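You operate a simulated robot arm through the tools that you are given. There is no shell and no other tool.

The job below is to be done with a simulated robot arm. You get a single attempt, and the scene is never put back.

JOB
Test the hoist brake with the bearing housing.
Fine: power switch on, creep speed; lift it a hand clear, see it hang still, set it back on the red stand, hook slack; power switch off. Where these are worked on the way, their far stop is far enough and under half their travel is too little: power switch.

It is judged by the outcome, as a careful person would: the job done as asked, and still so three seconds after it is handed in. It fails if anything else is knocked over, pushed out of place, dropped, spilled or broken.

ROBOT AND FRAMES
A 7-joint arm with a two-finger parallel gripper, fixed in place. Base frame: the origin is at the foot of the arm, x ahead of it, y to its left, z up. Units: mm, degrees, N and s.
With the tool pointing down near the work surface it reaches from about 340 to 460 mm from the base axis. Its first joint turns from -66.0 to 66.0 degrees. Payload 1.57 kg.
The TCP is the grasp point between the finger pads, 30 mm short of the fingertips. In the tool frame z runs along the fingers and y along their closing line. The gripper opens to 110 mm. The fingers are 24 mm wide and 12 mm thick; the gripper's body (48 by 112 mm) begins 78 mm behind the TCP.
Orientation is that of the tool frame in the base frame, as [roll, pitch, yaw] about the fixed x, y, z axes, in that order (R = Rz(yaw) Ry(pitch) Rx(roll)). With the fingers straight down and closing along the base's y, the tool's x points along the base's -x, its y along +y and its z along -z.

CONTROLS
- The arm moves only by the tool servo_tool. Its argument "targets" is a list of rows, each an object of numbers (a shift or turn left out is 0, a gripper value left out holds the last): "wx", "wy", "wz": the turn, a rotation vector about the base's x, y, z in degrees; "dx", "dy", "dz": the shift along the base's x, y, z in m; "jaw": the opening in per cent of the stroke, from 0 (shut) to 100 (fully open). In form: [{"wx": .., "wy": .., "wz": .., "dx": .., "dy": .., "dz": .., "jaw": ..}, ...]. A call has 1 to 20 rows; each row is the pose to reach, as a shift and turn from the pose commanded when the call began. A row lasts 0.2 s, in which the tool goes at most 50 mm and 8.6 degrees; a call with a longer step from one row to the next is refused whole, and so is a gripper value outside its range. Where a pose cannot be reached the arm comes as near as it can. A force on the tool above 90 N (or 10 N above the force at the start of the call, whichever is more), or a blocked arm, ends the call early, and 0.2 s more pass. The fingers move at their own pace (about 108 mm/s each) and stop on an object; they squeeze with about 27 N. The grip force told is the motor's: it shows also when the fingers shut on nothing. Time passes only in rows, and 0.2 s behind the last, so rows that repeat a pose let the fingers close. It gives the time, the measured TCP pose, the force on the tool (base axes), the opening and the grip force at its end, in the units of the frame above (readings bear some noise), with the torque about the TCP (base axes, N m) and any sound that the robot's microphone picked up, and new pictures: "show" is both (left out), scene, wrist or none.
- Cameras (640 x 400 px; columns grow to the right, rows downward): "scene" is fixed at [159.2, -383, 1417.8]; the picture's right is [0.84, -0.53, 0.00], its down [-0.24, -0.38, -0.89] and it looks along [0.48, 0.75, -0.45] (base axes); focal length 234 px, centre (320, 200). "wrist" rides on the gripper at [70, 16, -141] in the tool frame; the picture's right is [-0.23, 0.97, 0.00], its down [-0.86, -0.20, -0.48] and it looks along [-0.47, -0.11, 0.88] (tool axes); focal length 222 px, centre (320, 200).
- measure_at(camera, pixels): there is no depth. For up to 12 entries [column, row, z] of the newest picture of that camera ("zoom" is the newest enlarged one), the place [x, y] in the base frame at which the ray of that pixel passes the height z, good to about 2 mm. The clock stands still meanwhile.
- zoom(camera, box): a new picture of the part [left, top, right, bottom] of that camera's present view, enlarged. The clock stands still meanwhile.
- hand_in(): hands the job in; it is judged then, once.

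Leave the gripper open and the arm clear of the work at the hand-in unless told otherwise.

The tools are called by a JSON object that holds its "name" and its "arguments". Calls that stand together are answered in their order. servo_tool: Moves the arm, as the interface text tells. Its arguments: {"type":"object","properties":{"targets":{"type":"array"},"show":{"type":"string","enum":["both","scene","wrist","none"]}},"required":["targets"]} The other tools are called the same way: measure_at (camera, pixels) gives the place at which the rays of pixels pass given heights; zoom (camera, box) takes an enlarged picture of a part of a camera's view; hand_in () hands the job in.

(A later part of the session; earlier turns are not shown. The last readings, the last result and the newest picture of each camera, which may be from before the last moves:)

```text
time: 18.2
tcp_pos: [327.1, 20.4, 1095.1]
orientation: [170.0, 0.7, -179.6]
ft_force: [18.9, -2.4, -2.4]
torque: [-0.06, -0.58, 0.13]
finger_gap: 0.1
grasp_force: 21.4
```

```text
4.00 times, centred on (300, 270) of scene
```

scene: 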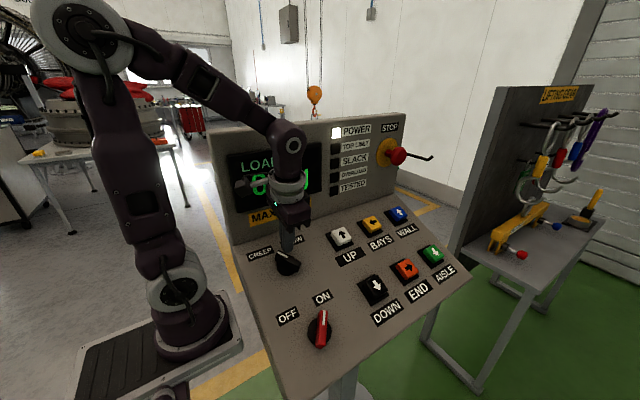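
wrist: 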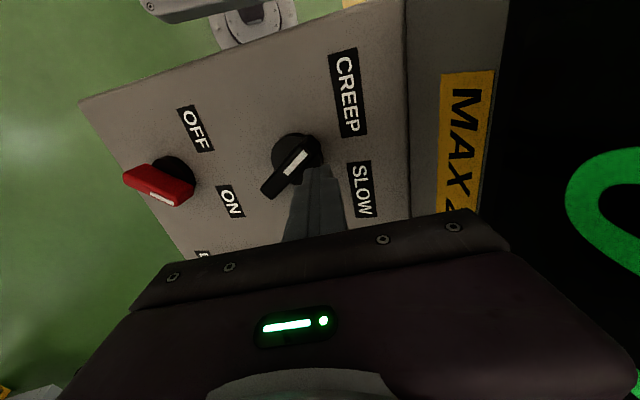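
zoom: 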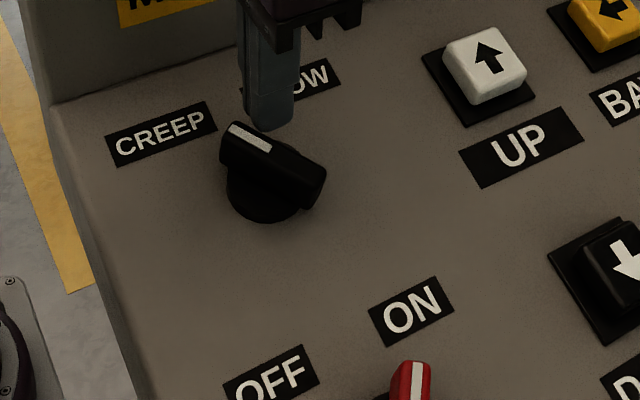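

The selector now points to CREEP, and the 19 N push-back suggests it's at the stop. I'll nudge 3 mm more to seat it, then back off to the right and up.

{"name": "servo_tool", "arguments": {"targets": [{"dx": -0.003, "dy": 0.0005, "dz": 0.0}, {"dx": -0.003, "dy": 0.0005, "dz": 0.0}, {"dx": 0.012, "dy": -0.006, "dz": 0.0}, {"dx": 0.03, "dy": -0.015, "dz": 0.01}, {"dx": 0.04, "dy": -0.025, "dz": 0.05}, {"dx": 0.05, "dy": -0.025, "dz": 0.09}, {"dx": 0.05, "dy": -0.025, "dz": 0.09}]}}

{"name": "zoom", "arguments": {"camera": "scene", "box": [240, 220, 440, 345]}}

{"name": "zoom", "arguments": {"camera": "scene", "box": [210, 70, 450, 220]}}

```text
time: 19.8
tcp_pos: [375.3, -3.1, 1186.1]
orientation: [169.9, 0.4, -179.5]
ft_force: [-0.3, 0.2, -0.3]
torque: [-0.01, 0.06, 0.03]
finger_gap: 0.0
grasp_force: 21.7
```

scene: 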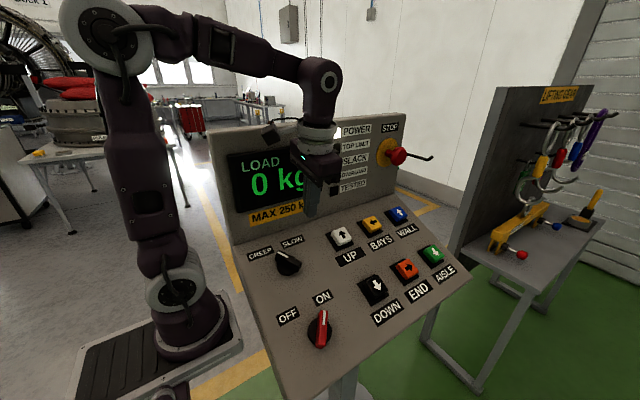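
wrist: 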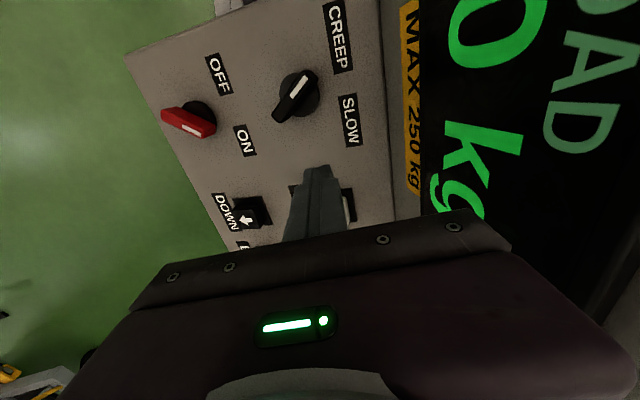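

```text
3.20 times, centred on (340, 282) of scene
```

zoom: 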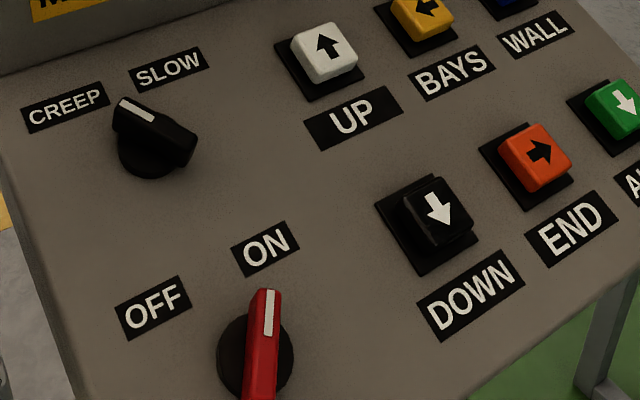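

```text
2.67 times, centred on (330, 145) of scene
```

zoom: 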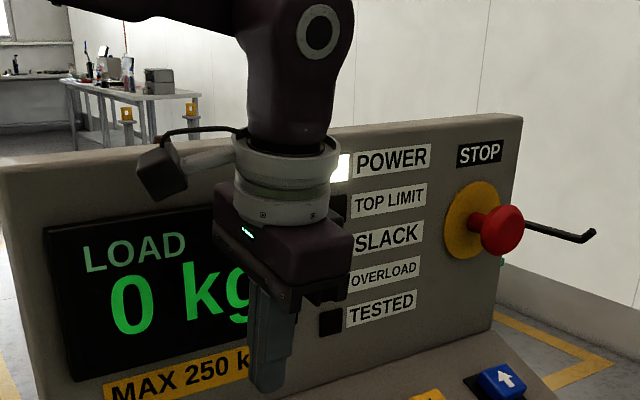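

Both controls are set, ON and CREEP. Now I'll locate the UP and DOWN buttons precisely in the scene view.

{"name": "zoom", "arguments": {"camera": "scene", "box": [320, 215, 420, 315]}}

```text
4.00 times, centred on (370, 265) of scene
```

zoom: 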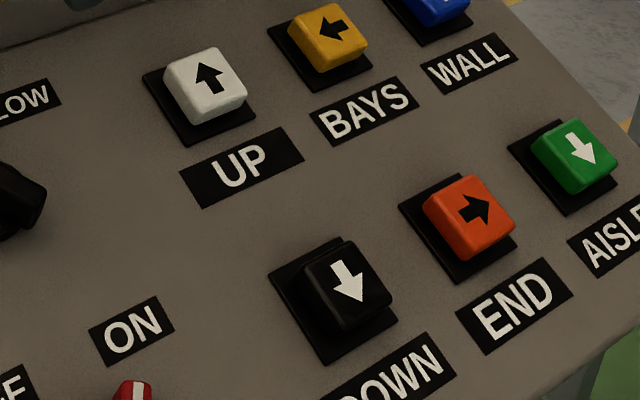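

{"name": "measure_at", "arguments": {"camera": "zoom", "pixels": [[199.5, 95.5, 1030], [199.5, 95.5, 1050], [206, 78, 1050], [206, 78, 1060], [334, 300, 965], [334, 300, 985], [347, 278, 980], [347, 278, 1000]]}}

{"name": "zoom", "arguments": {"camera": "wrist", "box": [200, 150, 360, 250]}}

```text
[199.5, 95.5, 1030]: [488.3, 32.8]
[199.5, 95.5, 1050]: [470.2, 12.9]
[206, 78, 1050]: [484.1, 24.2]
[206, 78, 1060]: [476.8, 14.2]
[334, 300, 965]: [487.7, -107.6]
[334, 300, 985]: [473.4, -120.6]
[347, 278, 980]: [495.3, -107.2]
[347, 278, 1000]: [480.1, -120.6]
```

```text
4.00 times, centred on (280, 200) of wrist
```

zoom: 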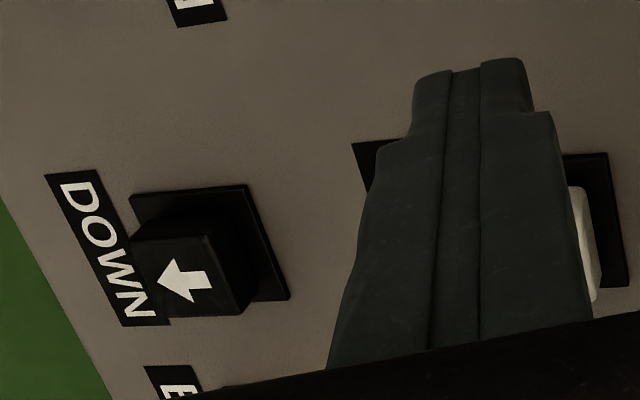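

{"name": "measure_at", "arguments": {"camera": "zoom", "pixels": [[208, 250, 965], [208, 250, 985], [188, 277, 990], [188, 277, 1005], [130, 196, 975], [248, 184, 975], [290, 298, 975]]}}

```text
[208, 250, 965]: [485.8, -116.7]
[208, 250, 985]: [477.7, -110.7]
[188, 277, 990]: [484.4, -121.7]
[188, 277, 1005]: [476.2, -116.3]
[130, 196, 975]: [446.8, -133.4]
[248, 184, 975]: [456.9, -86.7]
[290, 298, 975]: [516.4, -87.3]
```

UP's cap top is near (480.5,16,1058) and DOWN's near (481,-121.5,996). Both are further out than the stated 460 mm reach, so I'll test the hover above UP.

{"name": "servo_tool", "arguments": {"targets": [{"dx": 0.03, "dy": 0.004, "dz": -0.005}, {"dx": 0.06, "dy": 0.008, "dz": -0.02}, {"dx": 0.085, "dy": 0.012, "dz": -0.045}, {"dx": 0.105, "dy": 0.014, "dz": -0.07}, {"dx": 0.105, "dy": 0.014, "dz": -0.0816}, {"dx": 0.105, "dy": 0.014, "dz": -0.0816}]}}

{"name": "zoom", "arguments": {"camera": "scene", "box": [300, 180, 420, 280]}}

```text
time: 21.2
tcp_pos: [481.4, 10.0, 1104.8]
orientation: [169.9, 0.4, -179.7]
ft_force: [-0.2, -0.3, 0.1]
torque: [0.01, -0.02, -0.02]
finger_gap: 0.0
grasp_force: 20.9
```

scene: 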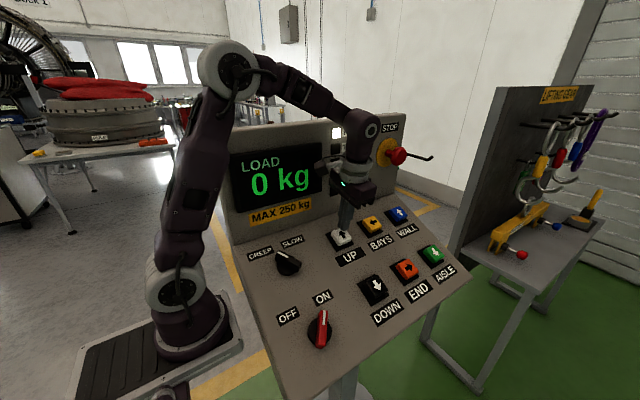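
wrist: 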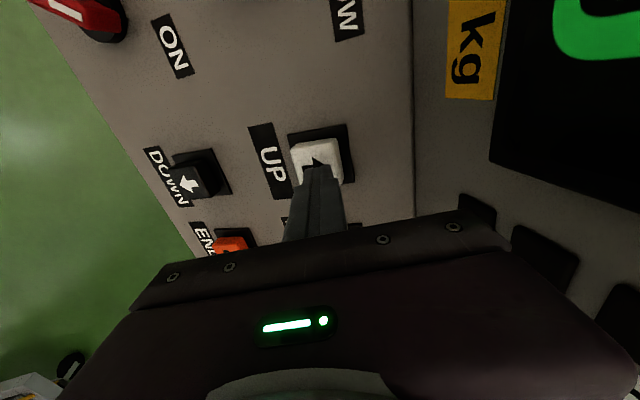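

```text
4.00 times, centred on (360, 230) of scene
```

zoom: 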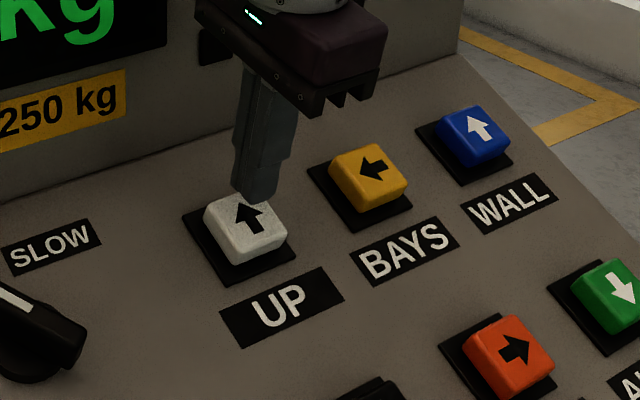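

It's reachable. I'll match the tool tilt to the panel (24 degrees) and bring the closed fingertip to about 9 mm above the UP cap, flush with it.

{"name": "servo_tool", "arguments": {"targets": [{"wx": 5, "dx": -0.0004, "dy": -0.005, "dz": -0.003}, {"wx": 10, "dx": -0.0004, "dy": -0.0085, "dz": -0.006}, {"wx": 14.2, "dx": -0.0004, "dy": -0.0104, "dz": -0.01}, {"wx": 14.2, "dx": -0.0004, "dy": -0.0104, "dz": -0.01}]}}

{"name": "zoom", "arguments": {"camera": "scene", "box": [310, 190, 410, 270]}}

{"name": "zoom", "arguments": {"camera": "scene", "box": [220, 60, 440, 210]}}

```text
time: 22.2
tcp_pos: [480.8, 0.3, 1093.7]
orientation: [155.5, 0.4, -179.8]
ft_force: [0.3, 0.9, 0.2]
torque: [-0.02, -0.02, 0.0]
finger_gap: 0.0
grasp_force: 21.1
```

scene: 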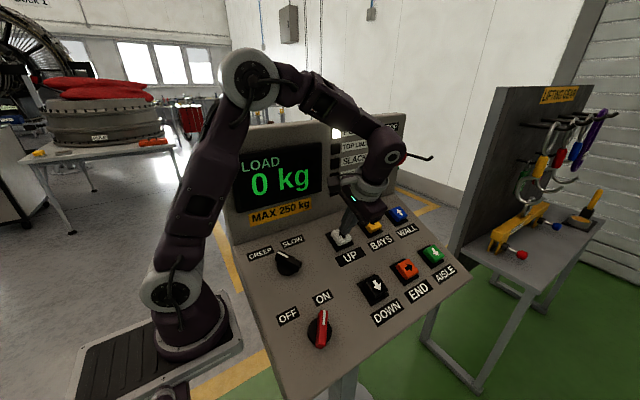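
wrist: 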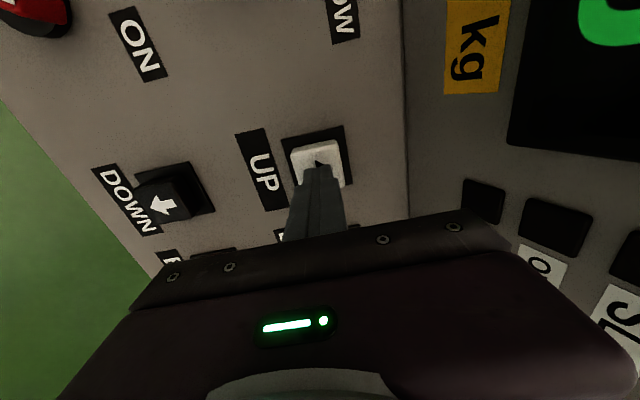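

```text
5.00 times, centred on (360, 230) of scene
```

zoom: 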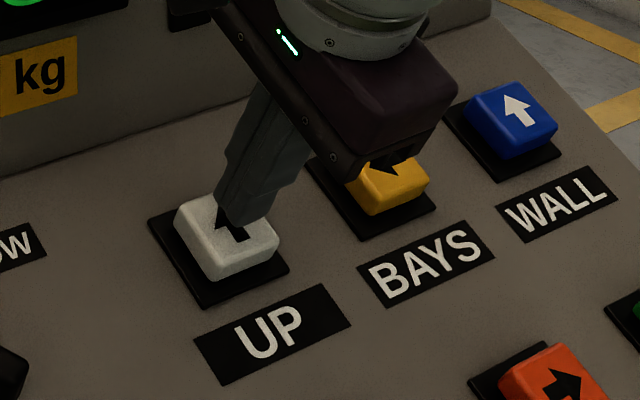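

```text
2.67 times, centred on (330, 135) of scene
```

zoom: 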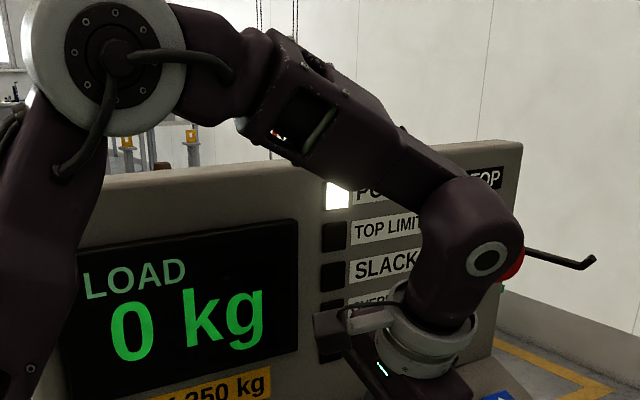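

The tip is aligned over the UP cap, clear of BAYS. I'll approach along the panel normal in small steps and read the force.

{"name": "servo_tool", "arguments": {"targets": [{"dy": 0.0016, "dz": -0.0036}, {"dy": 0.0029, "dz": -0.0064}, {"dy": 0.0033, "dz": -0.0073}], "show": "scene"}}

{"name": "zoom", "arguments": {"camera": "scene", "box": [310, 190, 410, 270]}}

```text
time: 23.0
tcp_pos: [480.1, 3.7, 1086.1]
orientation: [155.7, 0.3, -179.7]
ft_force: [0.6, 0.8, 0.2]
torque: [0.02, 0.0, -0.02]
finger_gap: 0.0
grasp_force: 21.0
```

scene: 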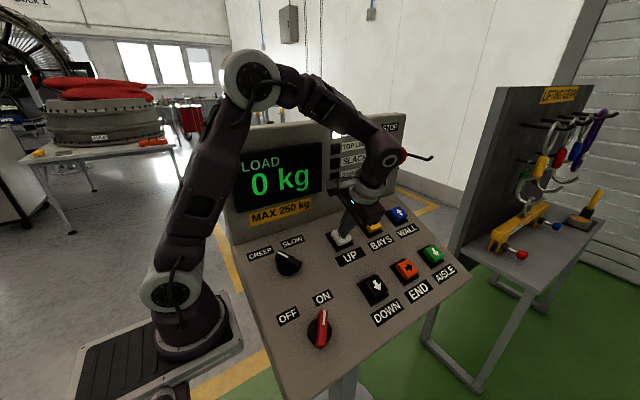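

```text
5.00 times, centred on (360, 230) of scene
```

zoom: 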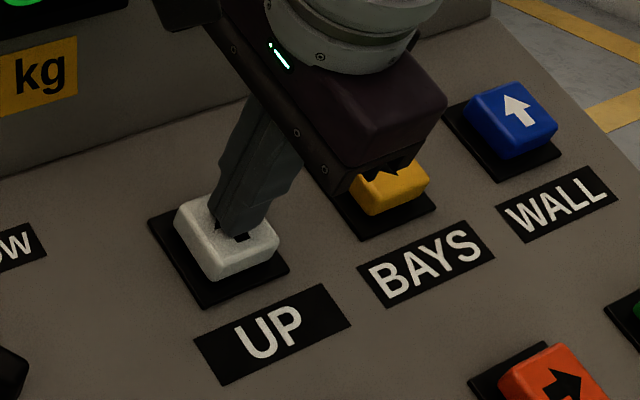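

No contact yet. I'll take a few more millimetres.

{"name": "servo_tool", "arguments": {"targets": [{"dy": 0.0008, "dz": -0.0018}, {"dy": 0.0012, "dz": -0.0027}], "show": "scene"}}

```text
time: 23.6
tcp_pos: [479.8, 5.6, 1083.4]
orientation: [155.7, 0.6, -179.7]
ft_force: [-1.1, -1.8, 1.6]
torque: [0.01, 0.03, 0.05]
finger_gap: 0.1
grasp_force: 21.2
```

scene: 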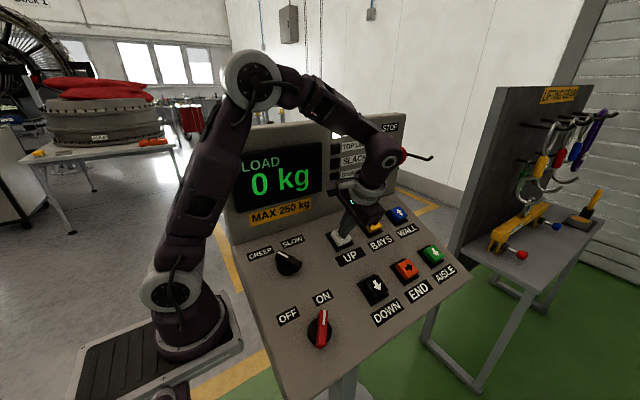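

The force is now about 2.5 N, so the tip is just touching. I'll press 3 mm more for a short hold and see the response.

{"name": "servo_tool", "arguments": {"targets": [{"dy": 0.0008, "dz": -0.0018}, {"dy": 0.0012, "dz": -0.0027}], "show": "scene"}}

```text
time: 24.2
tcp_pos: [479.8, 5.7, 1080.7]
orientation: [155.7, 0.6, -179.7]
ft_force: [2.8, -1.5, 2.6]
torque: [-0.01, 0.0, 0.0]
finger_gap: 0.0
grasp_force: 21.6
```

scene: 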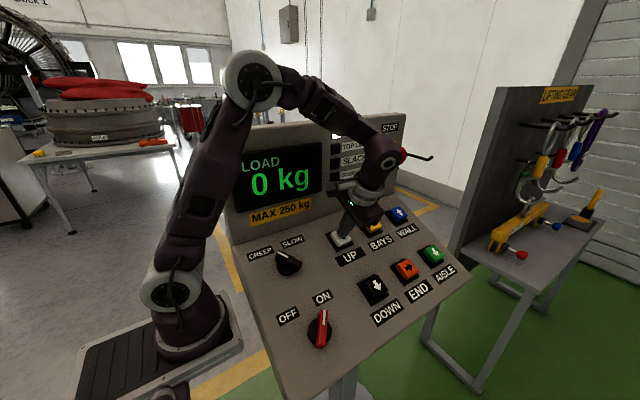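

Force is about 4 N and there's no hoist response yet. I'll press 3 mm further.

{"name": "servo_tool", "arguments": {"targets": [{"dy": 0.0006, "dz": -0.0013}, {"dy": 0.0012, "dz": -0.0027}], "show": "scene"}}

{"name": "zoom", "arguments": {"camera": "scene", "box": [310, 190, 410, 270]}}

```text
time: 24.8
tcp_pos: [479.4, 7.6, 1078.0]
orientation: [155.7, 0.3, -179.7]
ft_force: [-1.5, -2.0, 4.1]
torque: [0.01, 0.1, 0.06]
finger_gap: 0.1
grasp_force: 21.3
```

scene: 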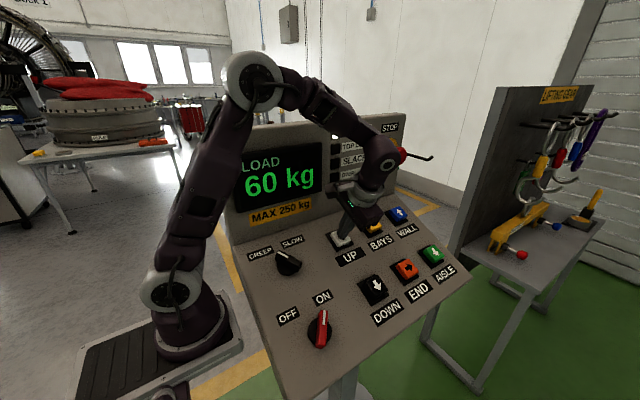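

```text
5.00 times, centred on (360, 230) of scene
```

zoom: 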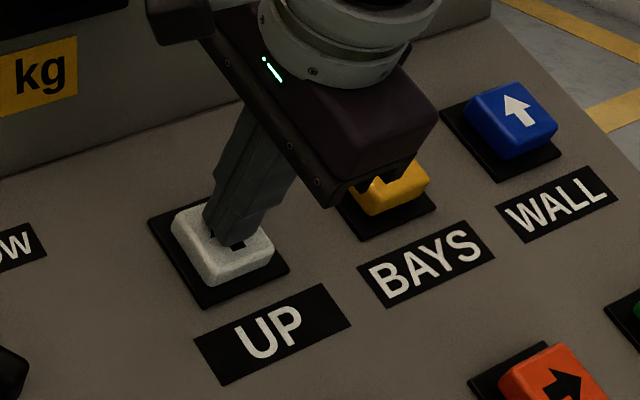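

The load reads 60 kg, so the hoist is taking the weight. I'll hold about 1 s more, then release UP and back off to look at how far it has risen.

{"name": "servo_tool", "arguments": {"targets": [{}, {}, {}, {}, {"dy": -0.0037, "dz": 0.0082}, {"dy": -0.0058, "dz": 0.0128}], "show": "scene"}}

{"name": "zoom", "arguments": {"camera": "scene", "box": [220, 60, 440, 210]}}

```text
time: 26.2
tcp_pos: [480.1, -0.0, 1091.0]
orientation: [155.7, 0.5, -179.7]
ft_force: [0.8, 0.4, 0.6]
torque: [0.02, 0.02, 0.03]
finger_gap: 0.0
grasp_force: 20.9
```

scene: 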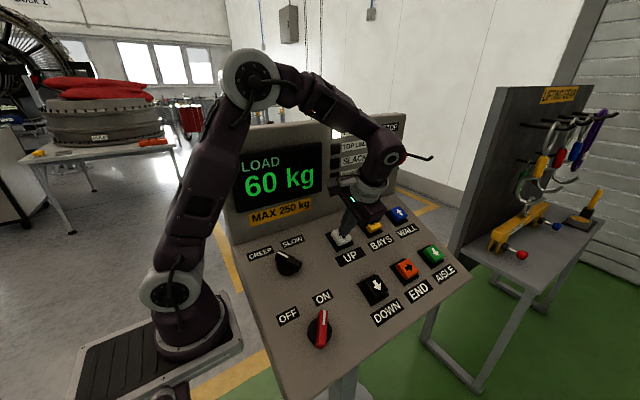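

```text
2.67 times, centred on (330, 135) of scene
```

zoom: 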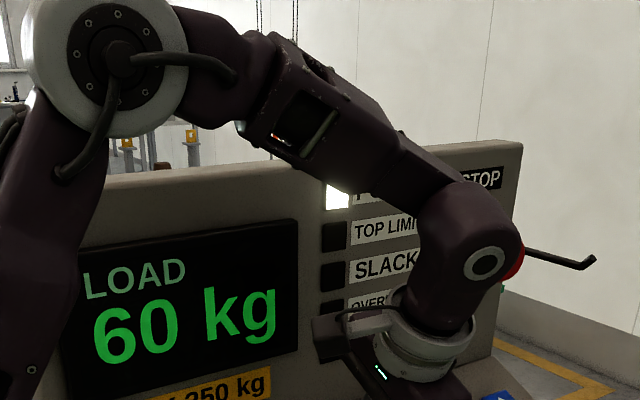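

The load still reads 60 kg with the button released. I'll move the arm up to a viewing pose that looks over the desk board, to see the load and the red stand.

{"name": "servo_tool", "arguments": {"targets": [{"dx": -0.01, "dy": -0.005, "dz": 0.04}, {"wx": 5, "wy": -0.4, "wz": -3, "dx": -0.03, "dy": -0.01, "dz": 0.08}, {"wx": 10, "wy": -0.9, "wz": -6, "dx": -0.055, "dy": -0.02, "dz": 0.115}, {"wx": 15, "wy": -1.3, "wz": -9.3, "dx": -0.08, "dy": -0.025, "dz": 0.15}, {"wx": 20, "wy": -1.7, "wz": -12.4, "dx": -0.105, "dy": -0.03, "dz": 0.185}, {"wx": 25, "wy": -2.1, "wz": -15.5, "dx": -0.13, "dy": -0.035, "dz": 0.22}, {"wx": 30, "wy": -2.6, "wz": -18.5, "dx": -0.15, "dy": -0.037, "dz": 0.25}, {"wx": 35, "wy": -3, "wz": -21.6, "dx": -0.17, "dy": -0.037, "dz": 0.28}, {"wx": 40.7, "wy": -3.5, "wz": -25.1, "dx": -0.184, "dy": -0.037, "dz": 0.309}, {"wx": 40.7, "wy": -3.5, "wz": -25.1, "dx": -0.184, "dy": -0.037, "dz": 0.309}]}}

{"name": "zoom", "arguments": {"camera": "wrist", "box": [340, 20, 520, 180]}}

{"name": "zoom", "arguments": {"camera": "scene", "box": [220, 60, 440, 210]}}

```text
time: 28.6
tcp_pos: [279.9, -59.1, 1405.9]
orientation: [118.5, -2.0, 140.2]
ft_force: [0.0, 1.1, 1.0]
torque: [-0.04, 0.0, -0.03]
finger_gap: 0.0
grasp_force: 21.5
out of reach, approached as far as the arm can: row 7, 8, 9
stopped in row 10: the arm was blocked; the commanded pose is now the measured one
```

scene: 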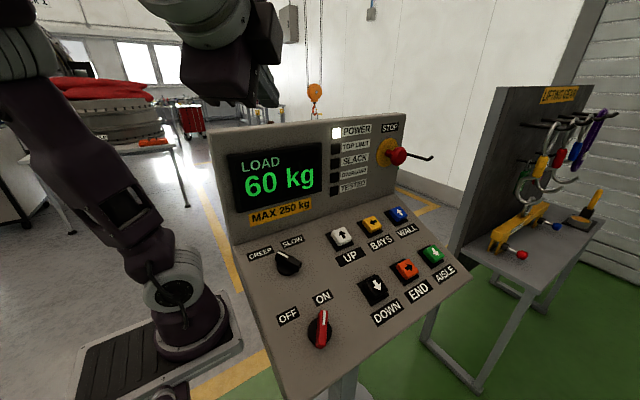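
wrist: 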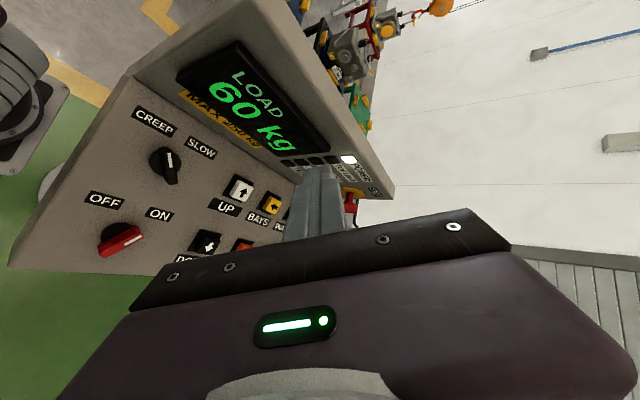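

```text
2.50 times, centred on (430, 100) of wrist
```

zoom: 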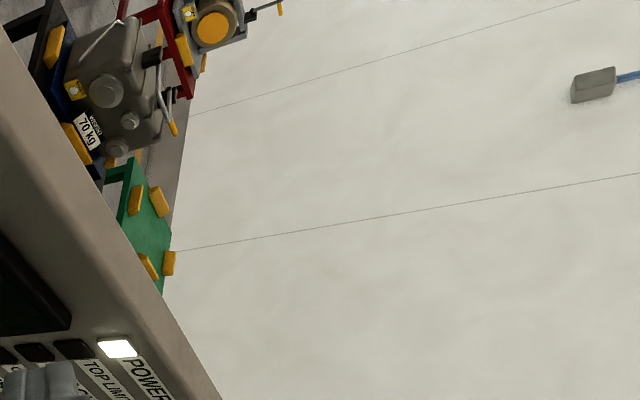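

```text
2.67 times, centred on (330, 135) of scene
```

zoom: 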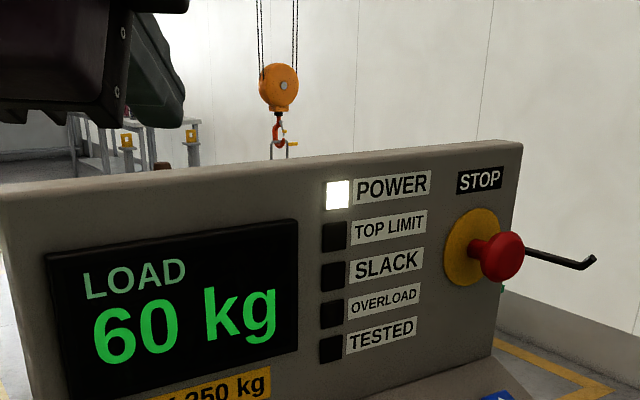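

The wrist camera now sees the red stand and the housing near (385,30). I'll zoom in there.

{"name": "zoom", "arguments": {"camera": "wrist", "box": [330, 0, 450, 75]}}

{"name": "zoom", "arguments": {"camera": "scene", "box": [295, 70, 345, 125]}}

```text
5.33 times, centred on (390, 38) of wrist
```

zoom: 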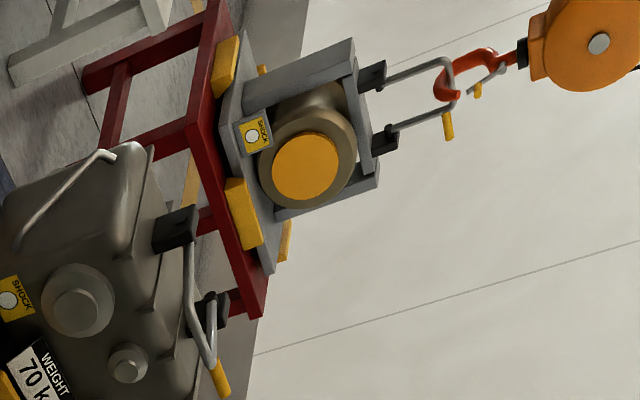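

```text
7.27 times, centred on (320, 98) of scene
```

zoom: 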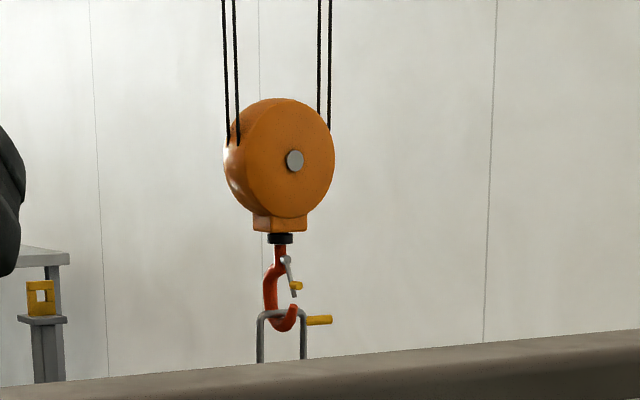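

This is a clear view: the bail is on the hook, and the load (it has a shock indicator, so it needs a gentle set-down) is on or just off the red stand. The hook block rose about 2 px, roughly 40 mm including slack. About 70 mm more is needed, so I'll return to hover above UP.

{"name": "servo_tool", "arguments": {"targets": [{"wx": -3.7, "wy": 1.1, "wz": 3.9, "dx": 0.02, "dy": 0.004, "dz": -0.025}, {"wx": -7.3, "wy": 2.2, "wz": 7.8, "dx": 0.04, "dy": 0.008, "dz": -0.055}, {"wx": -11, "wy": 3.3, "wz": 11.7, "dx": 0.06, "dy": 0.012, "dz": -0.085}, {"wx": -14.6, "wy": 4.5, "wz": 15.6, "dx": 0.08, "dy": 0.018, "dz": -0.115}, {"wx": -18.3, "wy": 5.6, "wz": 19.5, "dx": 0.1, "dy": 0.024, "dz": -0.145}, {"wx": -22, "wy": 6.7, "wz": 23.4, "dx": 0.12, "dy": 0.03, "dz": -0.175}, {"wx": -25.6, "wy": 7.8, "wz": 27.3, "dx": 0.14, "dy": 0.036, "dz": -0.205}, {"wx": -29.3, "wy": 8.9, "wz": 31.2, "dx": 0.165, "dy": 0.043, "dz": -0.235}, {"wx": -33, "wy": 10, "wz": 35.1, "dx": 0.185, "dy": 0.05, "dz": -0.265}, {"wx": -36.6, "wy": 11.15, "wz": 39, "dx": 0.2006, "dy": 0.0581, "dz": -0.295}, {"wx": -36.6, "wy": 11.15, "wz": 39, "dx": 0.2006, "dy": 0.0581, "dz": -0.3109}, {"wx": -36.6, "wy": 11.15, "wz": 39, "dx": 0.2006, "dy": 0.0581, "dz": -0.3109}], "show": "both"}}

{"name": "zoom", "arguments": {"camera": "scene", "box": [310, 190, 410, 270]}}

```text
time: 31.2
tcp_pos: [480.0, -1.7, 1094.6]
orientation: [156.0, -0.1, -180.0]
ft_force: [0.5, 0.5, -0.1]
torque: [-0.03, 0.0, 0.0]
finger_gap: 0.0
grasp_force: 21.3
```

scene: 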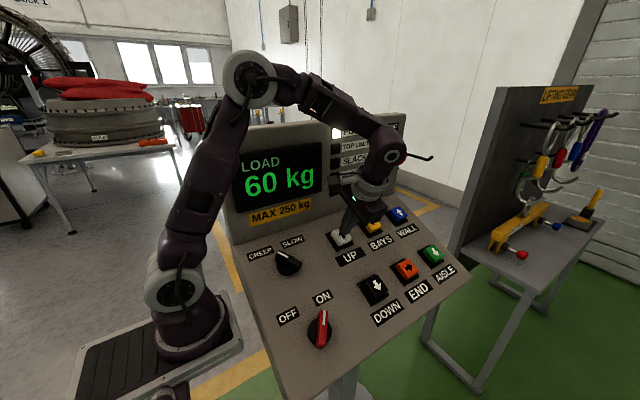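
wrist: 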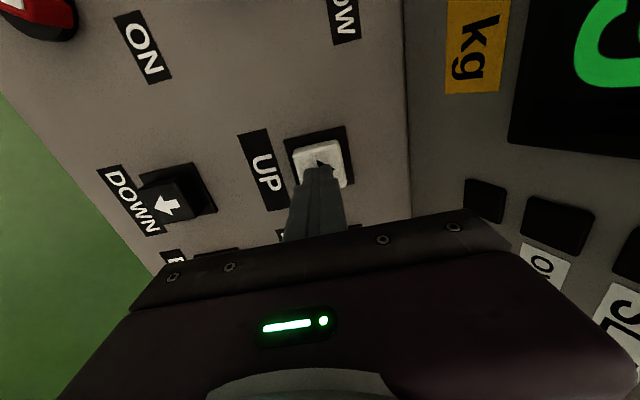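

```text
5.00 times, centred on (360, 230) of scene
```

zoom: 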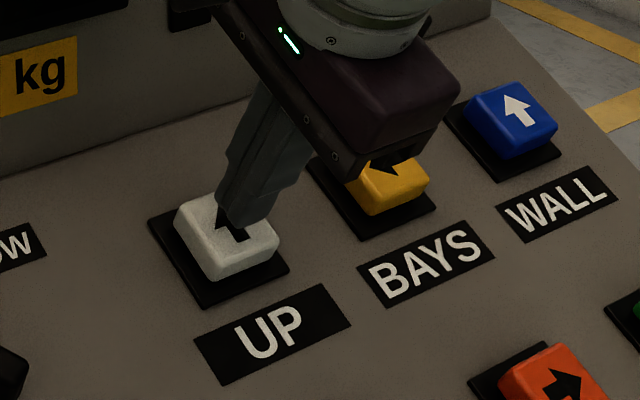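

The tip is back over UP in the same spot. I'll press and hold for about 2 s, then release, aiming for a total rise of roughly 100 mm.

{"name": "servo_tool", "arguments": {"targets": [{"dy": 0.0045, "dz": -0.0096}, {"dy": 0.008, "dz": -0.017}, {"dy": 0.008, "dz": -0.017}, {"dy": 0.008, "dz": -0.017}, {"dy": 0.008, "dz": -0.017}, {"dy": 0.008, "dz": -0.017}, {"dy": 0.008, "dz": -0.017}, {"dy": 0.008, "dz": -0.017}, {"dy": 0.008, "dz": -0.017}, {"dy": 0.008, "dz": -0.017}, {"dy": 0.008, "dz": -0.017}, {"dy": 0.0, "dz": 0.0}, {"dy": 0.0, "dz": 0.0}], "show": "scene"}}

{"name": "zoom", "arguments": {"camera": "scene", "box": [220, 60, 440, 210]}}

```text
time: 34.0
tcp_pos: [481.1, -0.8, 1094.3]
orientation: [155.9, 0.0, 180.0]
ft_force: [-0.4, -1.1, -0.3]
torque: [-0.03, 0.02, 0.02]
finger_gap: 0.1
grasp_force: 20.9
```

scene: 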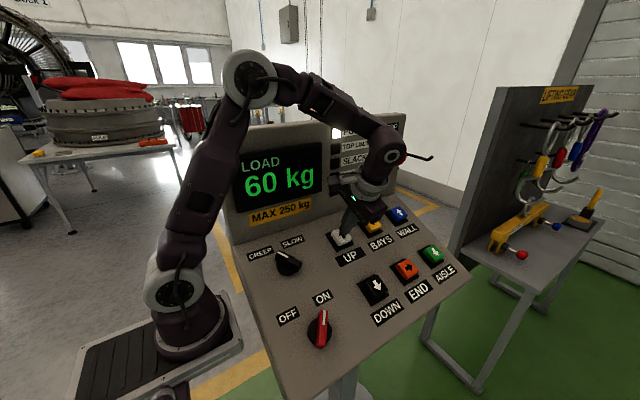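

```text
2.67 times, centred on (330, 135) of scene
```

zoom: 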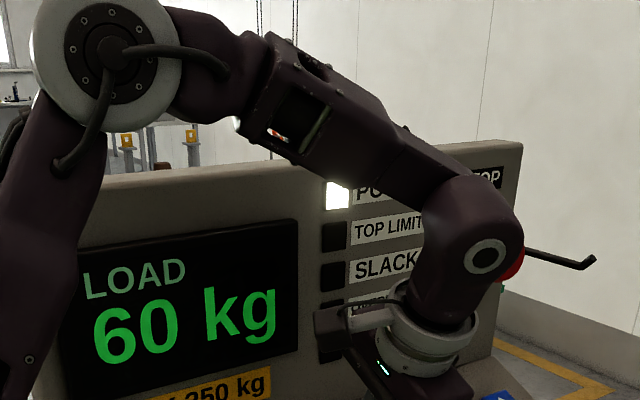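

Released; the load reads 60 kg. I'll return to the viewing pose to check the clearance and whether it hangs still.

{"name": "servo_tool", "arguments": {"targets": [{"dx": 0.0, "dy": 0.0, "dz": 0.03}, {"wx": 3.7, "wy": -1.1, "wz": -3.9, "dx": -0.015, "dy": -0.008, "dz": 0.055}, {"wx": 7.3, "wy": -2.2, "wz": -7.8, "dx": -0.035, "dy": -0.015, "dz": 0.085}, {"wx": 11, "wy": -3.3, "wz": -11.7, "dx": -0.055, "dy": -0.022, "dz": 0.115}, {"wx": 14.6, "wy": -4.5, "wz": -15.6, "dx": -0.075, "dy": -0.028, "dz": 0.145}, {"wx": 18.3, "wy": -5.6, "wz": -19.5, "dx": -0.1, "dy": -0.034, "dz": 0.175}, {"wx": 22, "wy": -6.7, "wz": -23.4, "dx": -0.12, "dy": -0.04, "dz": 0.205}, {"wx": 25.6, "wy": -7.8, "wz": -27.3, "dx": -0.14, "dy": -0.046, "dz": 0.23}, {"wx": 29.3, "wy": -8.9, "wz": -31.2, "dx": -0.16, "dy": -0.05, "dz": 0.255}, {"wx": 33, "wy": -10, "wz": -35.1, "dx": -0.18, "dy": -0.054, "dz": 0.28}, {"wx": 36.6, "wy": -11.15, "wz": -39, "dx": -0.2, "dy": -0.058, "dz": 0.308}, {"wx": 36.6, "wy": -11.15, "wz": -39, "dx": -0.2, "dy": -0.058, "dz": 0.308}]}}

{"name": "zoom", "arguments": {"camera": "wrist", "box": [330, 0, 450, 75]}}

{"name": "zoom", "arguments": {"camera": "scene", "box": [295, 70, 345, 125]}}

{"name": "zoom", "arguments": {"camera": "scene", "box": [220, 60, 440, 210]}}

```text
time: 36.6
tcp_pos: [278.8, -59.1, 1402.4]
orientation: [118.5, -2.0, 140.1]
ft_force: [0.9, 0.0, 0.4]
torque: [0.0, 0.01, 0.0]
finger_gap: 0.0
grasp_force: 21.4
```

scene: 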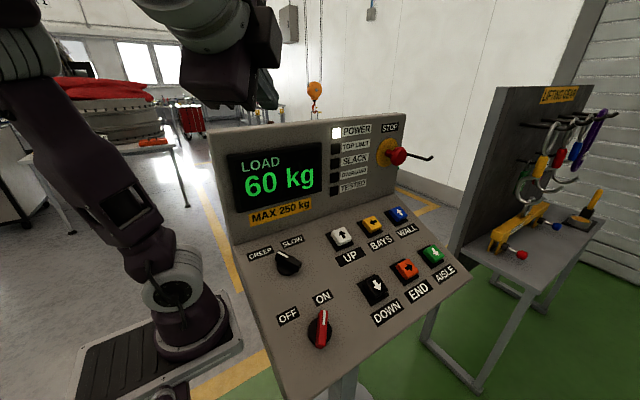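
wrist: 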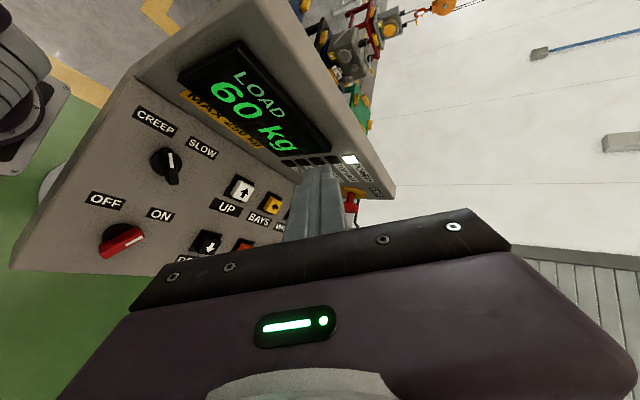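

```text
5.33 times, centred on (390, 38) of wrist
```

zoom: 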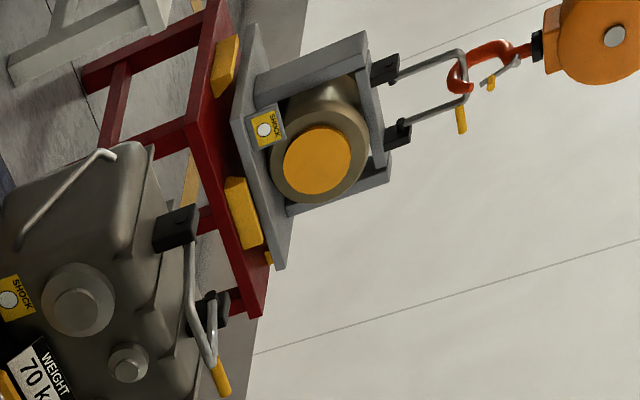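

```text
7.27 times, centred on (320, 98) of scene
```

zoom: 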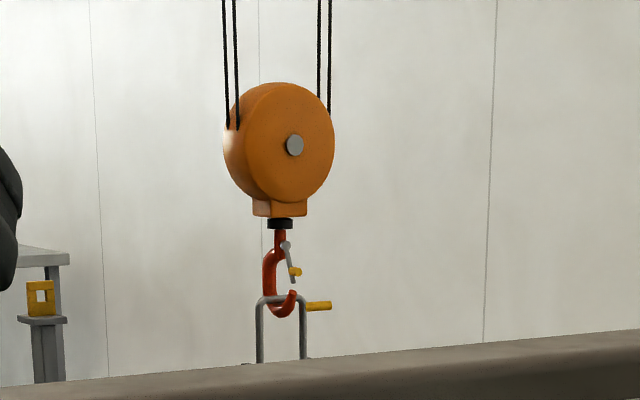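

```text
2.67 times, centred on (330, 135) of scene
```

zoom: 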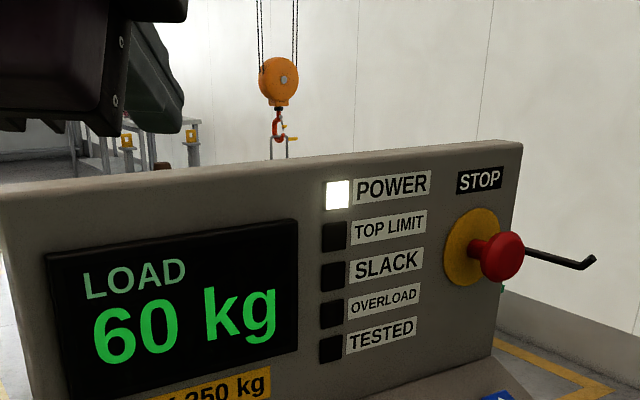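

The hook block rose another ~2 px (about 40 mm), so creep is about 20 mm/s. The load is now visibly off the stand. I'll zoom tighter to judge the gap.

{"name": "zoom", "arguments": {"camera": "wrist", "box": [355, 0, 415, 60]}}

```text
6.67 times, centred on (385, 30) of wrist
```

zoom: 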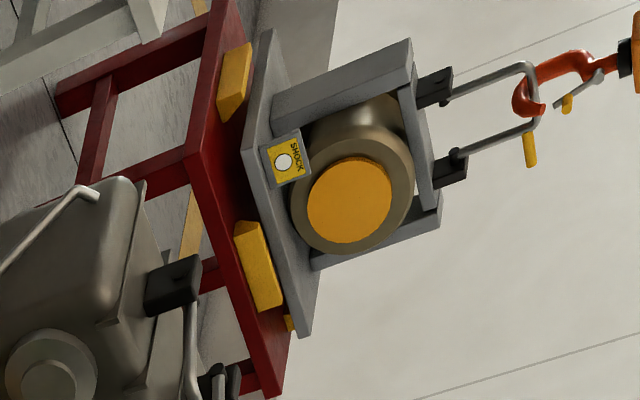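

The load is roughly 60–70 mm up. A hand's breadth is about 100 mm, so I'll go back for one more ~2 s press.

{"name": "servo_tool", "arguments": {"targets": [{"wx": -3.7, "wy": 1.1, "wz": 3.9, "dx": 0.02, "dy": 0.004, "dz": -0.025}, {"wx": -7.3, "wy": 2.2, "wz": 7.8, "dx": 0.04, "dy": 0.008, "dz": -0.055}, {"wx": -11, "wy": 3.3, "wz": 11.7, "dx": 0.06, "dy": 0.012, "dz": -0.085}, {"wx": -14.6, "wy": 4.5, "wz": 15.6, "dx": 0.08, "dy": 0.018, "dz": -0.115}, {"wx": -18.3, "wy": 5.6, "wz": 19.5, "dx": 0.1, "dy": 0.024, "dz": -0.145}, {"wx": -22, "wy": 6.7, "wz": 23.4, "dx": 0.12, "dy": 0.03, "dz": -0.175}, {"wx": -25.6, "wy": 7.8, "wz": 27.3, "dx": 0.14, "dy": 0.036, "dz": -0.205}, {"wx": -29.3, "wy": 8.9, "wz": 31.2, "dx": 0.165, "dy": 0.043, "dz": -0.235}, {"wx": -33, "wy": 10, "wz": 35.1, "dx": 0.185, "dy": 0.05, "dz": -0.265}, {"wx": -36.6, "wy": 11.15, "wz": 39, "dx": 0.2017, "dy": 0.058, "dz": -0.292}, {"wx": -36.6, "wy": 11.15, "wz": 39, "dx": 0.2017, "dy": 0.058, "dz": -0.308}, {"wx": -36.6, "wy": 11.15, "wz": 39, "dx": 0.2017, "dy": 0.058, "dz": -0.308}], "show": "scene"}}

{"name": "zoom", "arguments": {"camera": "scene", "box": [310, 190, 410, 270]}}

```text
time: 39.2
tcp_pos: [481.2, -0.7, 1093.9]
orientation: [156.0, 0.0, 180.0]
ft_force: [-1.4, 0.6, -0.6]
torque: [-0.01, 0.0, 0.03]
finger_gap: 0.0
grasp_force: 21.9
```

scene: 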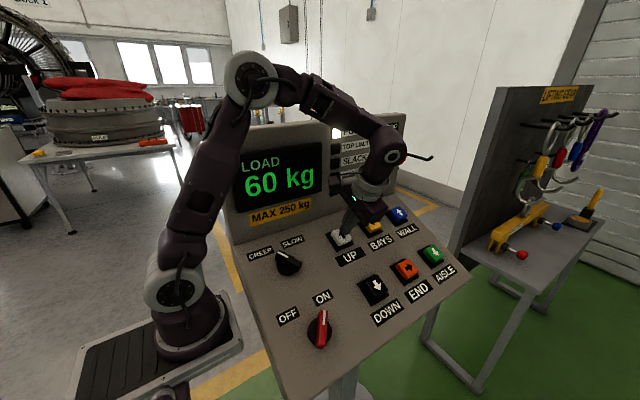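

```text
5.00 times, centred on (360, 230) of scene
```

zoom: 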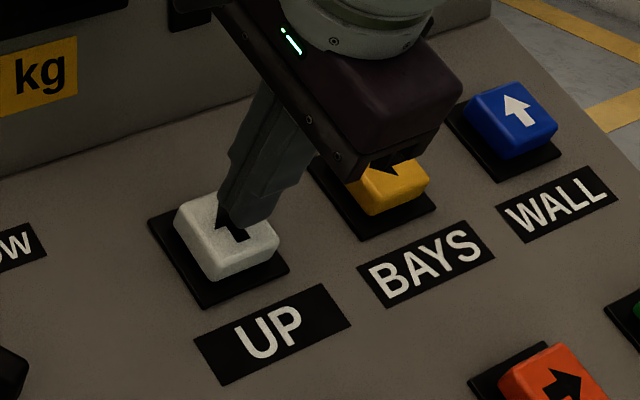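

Hover position is good. I'll press UP again for about 2 s and release.

{"name": "servo_tool", "arguments": {"targets": [{"dy": 0.0043, "dz": -0.0092}, {"dy": 0.0077, "dz": -0.0166}, {"dy": 0.0077, "dz": -0.0166}, {"dy": 0.0077, "dz": -0.0166}, {"dy": 0.0077, "dz": -0.0166}, {"dy": 0.0077, "dz": -0.0166}, {"dy": 0.0077, "dz": -0.0166}, {"dy": 0.0077, "dz": -0.0166}, {"dy": 0.0077, "dz": -0.0166}, {"dy": 0.0077, "dz": -0.0166}, {"dy": 0.0077, "dz": -0.0166}, {"dy": 0.0, "dz": 0.0}, {"dy": 0.0, "dz": 0.0}], "show": "scene"}}

{"name": "servo_tool", "arguments": {"targets": [{"dx": 0.0, "dy": 0.0, "dz": 0.03}, {"wx": 3.7, "wy": -1.1, "wz": -3.9, "dx": -0.015, "dy": -0.008, "dz": 0.055}, {"wx": 7.3, "wy": -2.2, "wz": -7.8, "dx": -0.035, "dy": -0.015, "dz": 0.085}, {"wx": 11, "wy": -3.3, "wz": -11.7, "dx": -0.055, "dy": -0.022, "dz": 0.115}, {"wx": 14.6, "wy": -4.5, "wz": -15.6, "dx": -0.075, "dy": -0.028, "dz": 0.145}, {"wx": 18.3, "wy": -5.6, "wz": -19.5, "dx": -0.1, "dy": -0.034, "dz": 0.175}, {"wx": 22, "wy": -6.7, "wz": -23.4, "dx": -0.12, "dy": -0.04, "dz": 0.205}, {"wx": 25.6, "wy": -7.8, "wz": -27.3, "dx": -0.14, "dy": -0.046, "dz": 0.23}, {"wx": 29.3, "wy": -8.9, "wz": -31.2, "dx": -0.16, "dy": -0.05, "dz": 0.255}, {"wx": 33, "wy": -10, "wz": -35.1, "dx": -0.18, "dy": -0.054, "dz": 0.28}, {"wx": 36.6, "wy": -11.15, "wz": -39, "dx": -0.2, "dy": -0.058, "dz": 0.308}, {"wx": 36.6, "wy": -11.15, "wz": -39, "dx": -0.2, "dy": -0.058, "dz": 0.308}]}}

{"name": "zoom", "arguments": {"camera": "wrist", "box": [330, 0, 450, 75]}}

{"name": "zoom", "arguments": {"camera": "scene", "box": [295, 70, 345, 125]}}

{"name": "zoom", "arguments": {"camera": "scene", "box": [220, 60, 440, 210]}}

```text
time: 42.0
tcp_pos: [481.6, -1.2, 1094.9]
orientation: [155.9, -0.1, -180.0]
ft_force: [0.3, 0.4, -0.4]
torque: [0.01, 0.02, -0.03]
finger_gap: 0.0
grasp_force: 21.2
```

scene: 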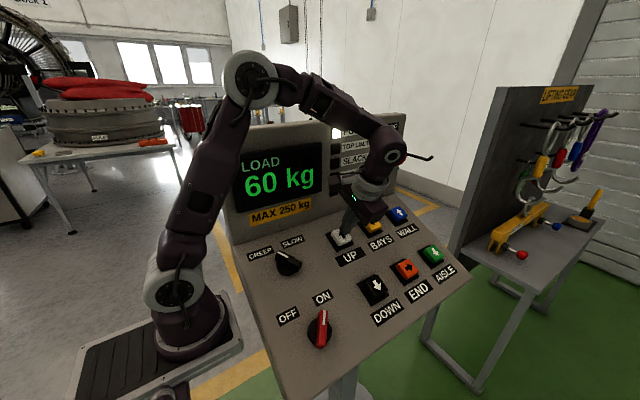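

```text
time: 44.6
tcp_pos: [279.7, -61.4, 1401.4]
orientation: [118.5, -2.0, 140.2]
ft_force: [0.1, -0.6, -0.6]
torque: [-0.03, -0.04, 0.03]
finger_gap: 0.0
grasp_force: 21.1
```

scene: 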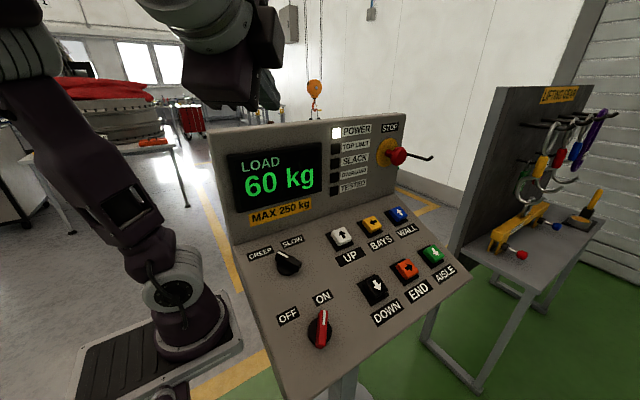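
wrist: 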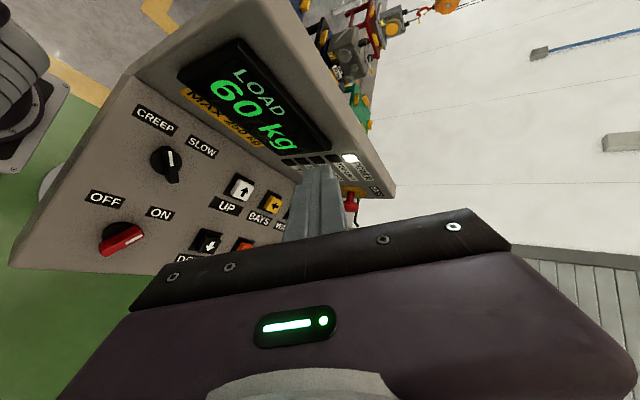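

```text
5.33 times, centred on (390, 38) of wrist
```

zoom: 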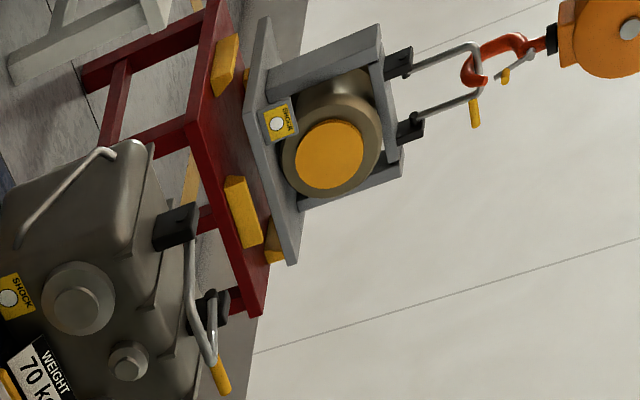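

```text
7.27 times, centred on (320, 98) of scene
```

zoom: 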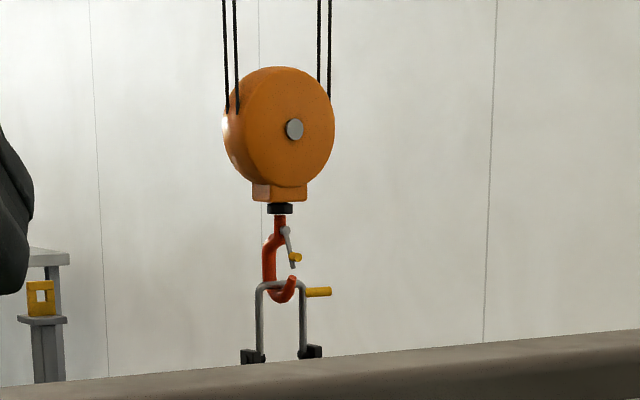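

```text
2.67 times, centred on (330, 135) of scene
```

zoom: 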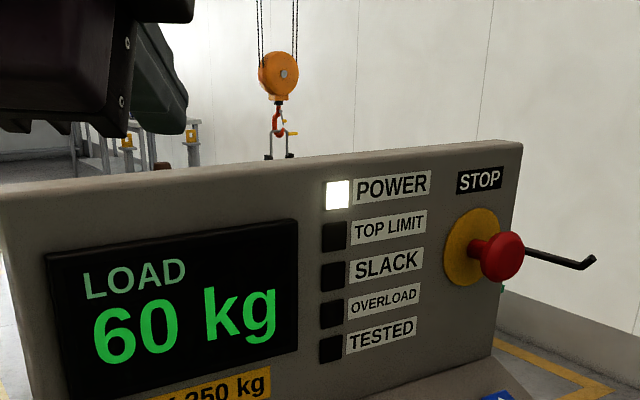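

The load has now risen about 100–110 mm clear of the red stand, a hand's breadth. I'll hold still for about 3 s and compare the same views to see that it doesn't creep down or swing.

{"name": "servo_tool", "arguments": {"targets": [{}, {}, {}, {}, {}, {}, {}, {}, {}, {}, {}, {}, {}, {}, {}]}}

{"name": "zoom", "arguments": {"camera": "wrist", "box": [330, 0, 450, 75]}}

{"name": "zoom", "arguments": {"camera": "scene", "box": [295, 70, 345, 125]}}

{"name": "zoom", "arguments": {"camera": "scene", "box": [220, 60, 440, 210]}}

```text
time: 47.8
tcp_pos: [278.9, -61.6, 1401.1]
orientation: [118.5, -2.1, 140.1]
ft_force: [0.3, 0.4, 0.0]
torque: [-0.04, 0.0, 0.01]
finger_gap: 0.0
grasp_force: 21.4
```

scene: 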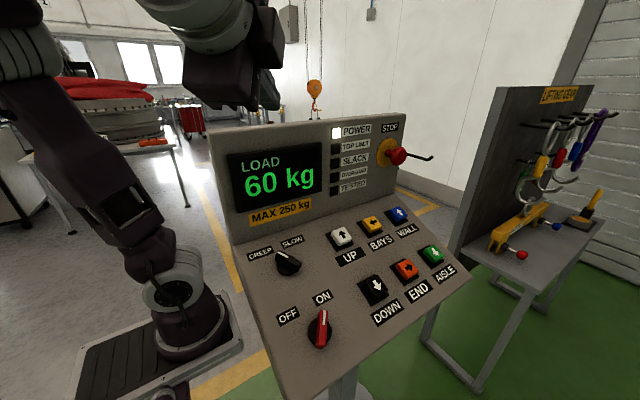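
wrist: 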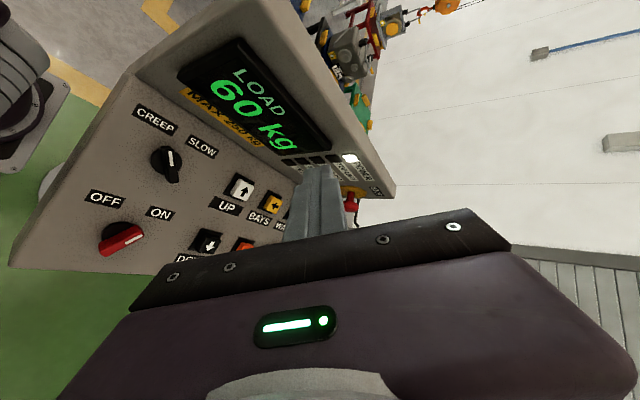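

```text
5.33 times, centred on (390, 38) of wrist
```

zoom: 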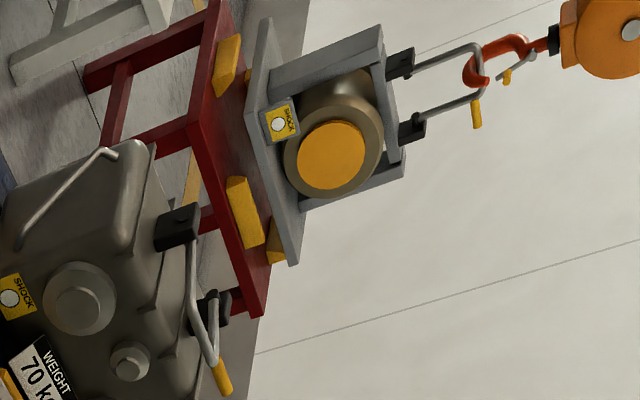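

```text
7.27 times, centred on (320, 98) of scene
```

zoom: 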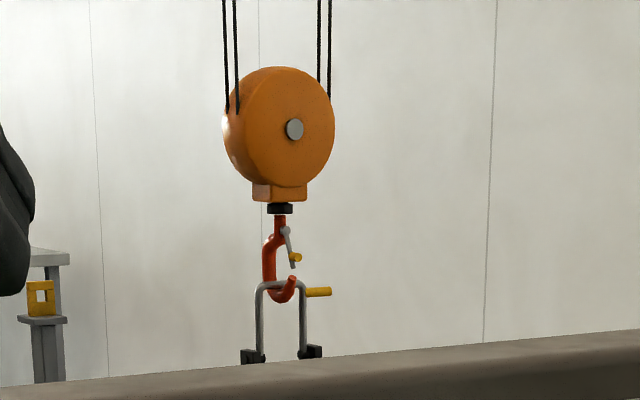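

```text
2.67 times, centred on (330, 135) of scene
```

zoom: 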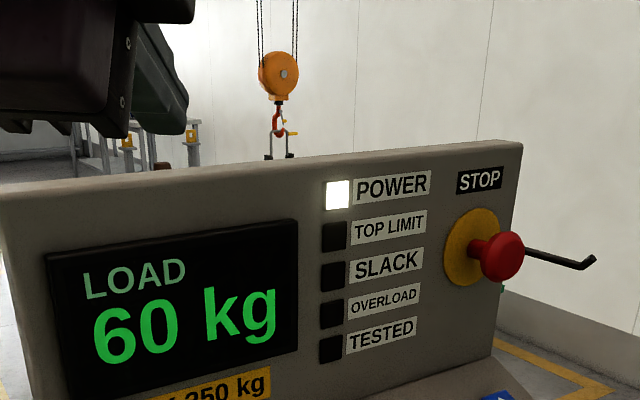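

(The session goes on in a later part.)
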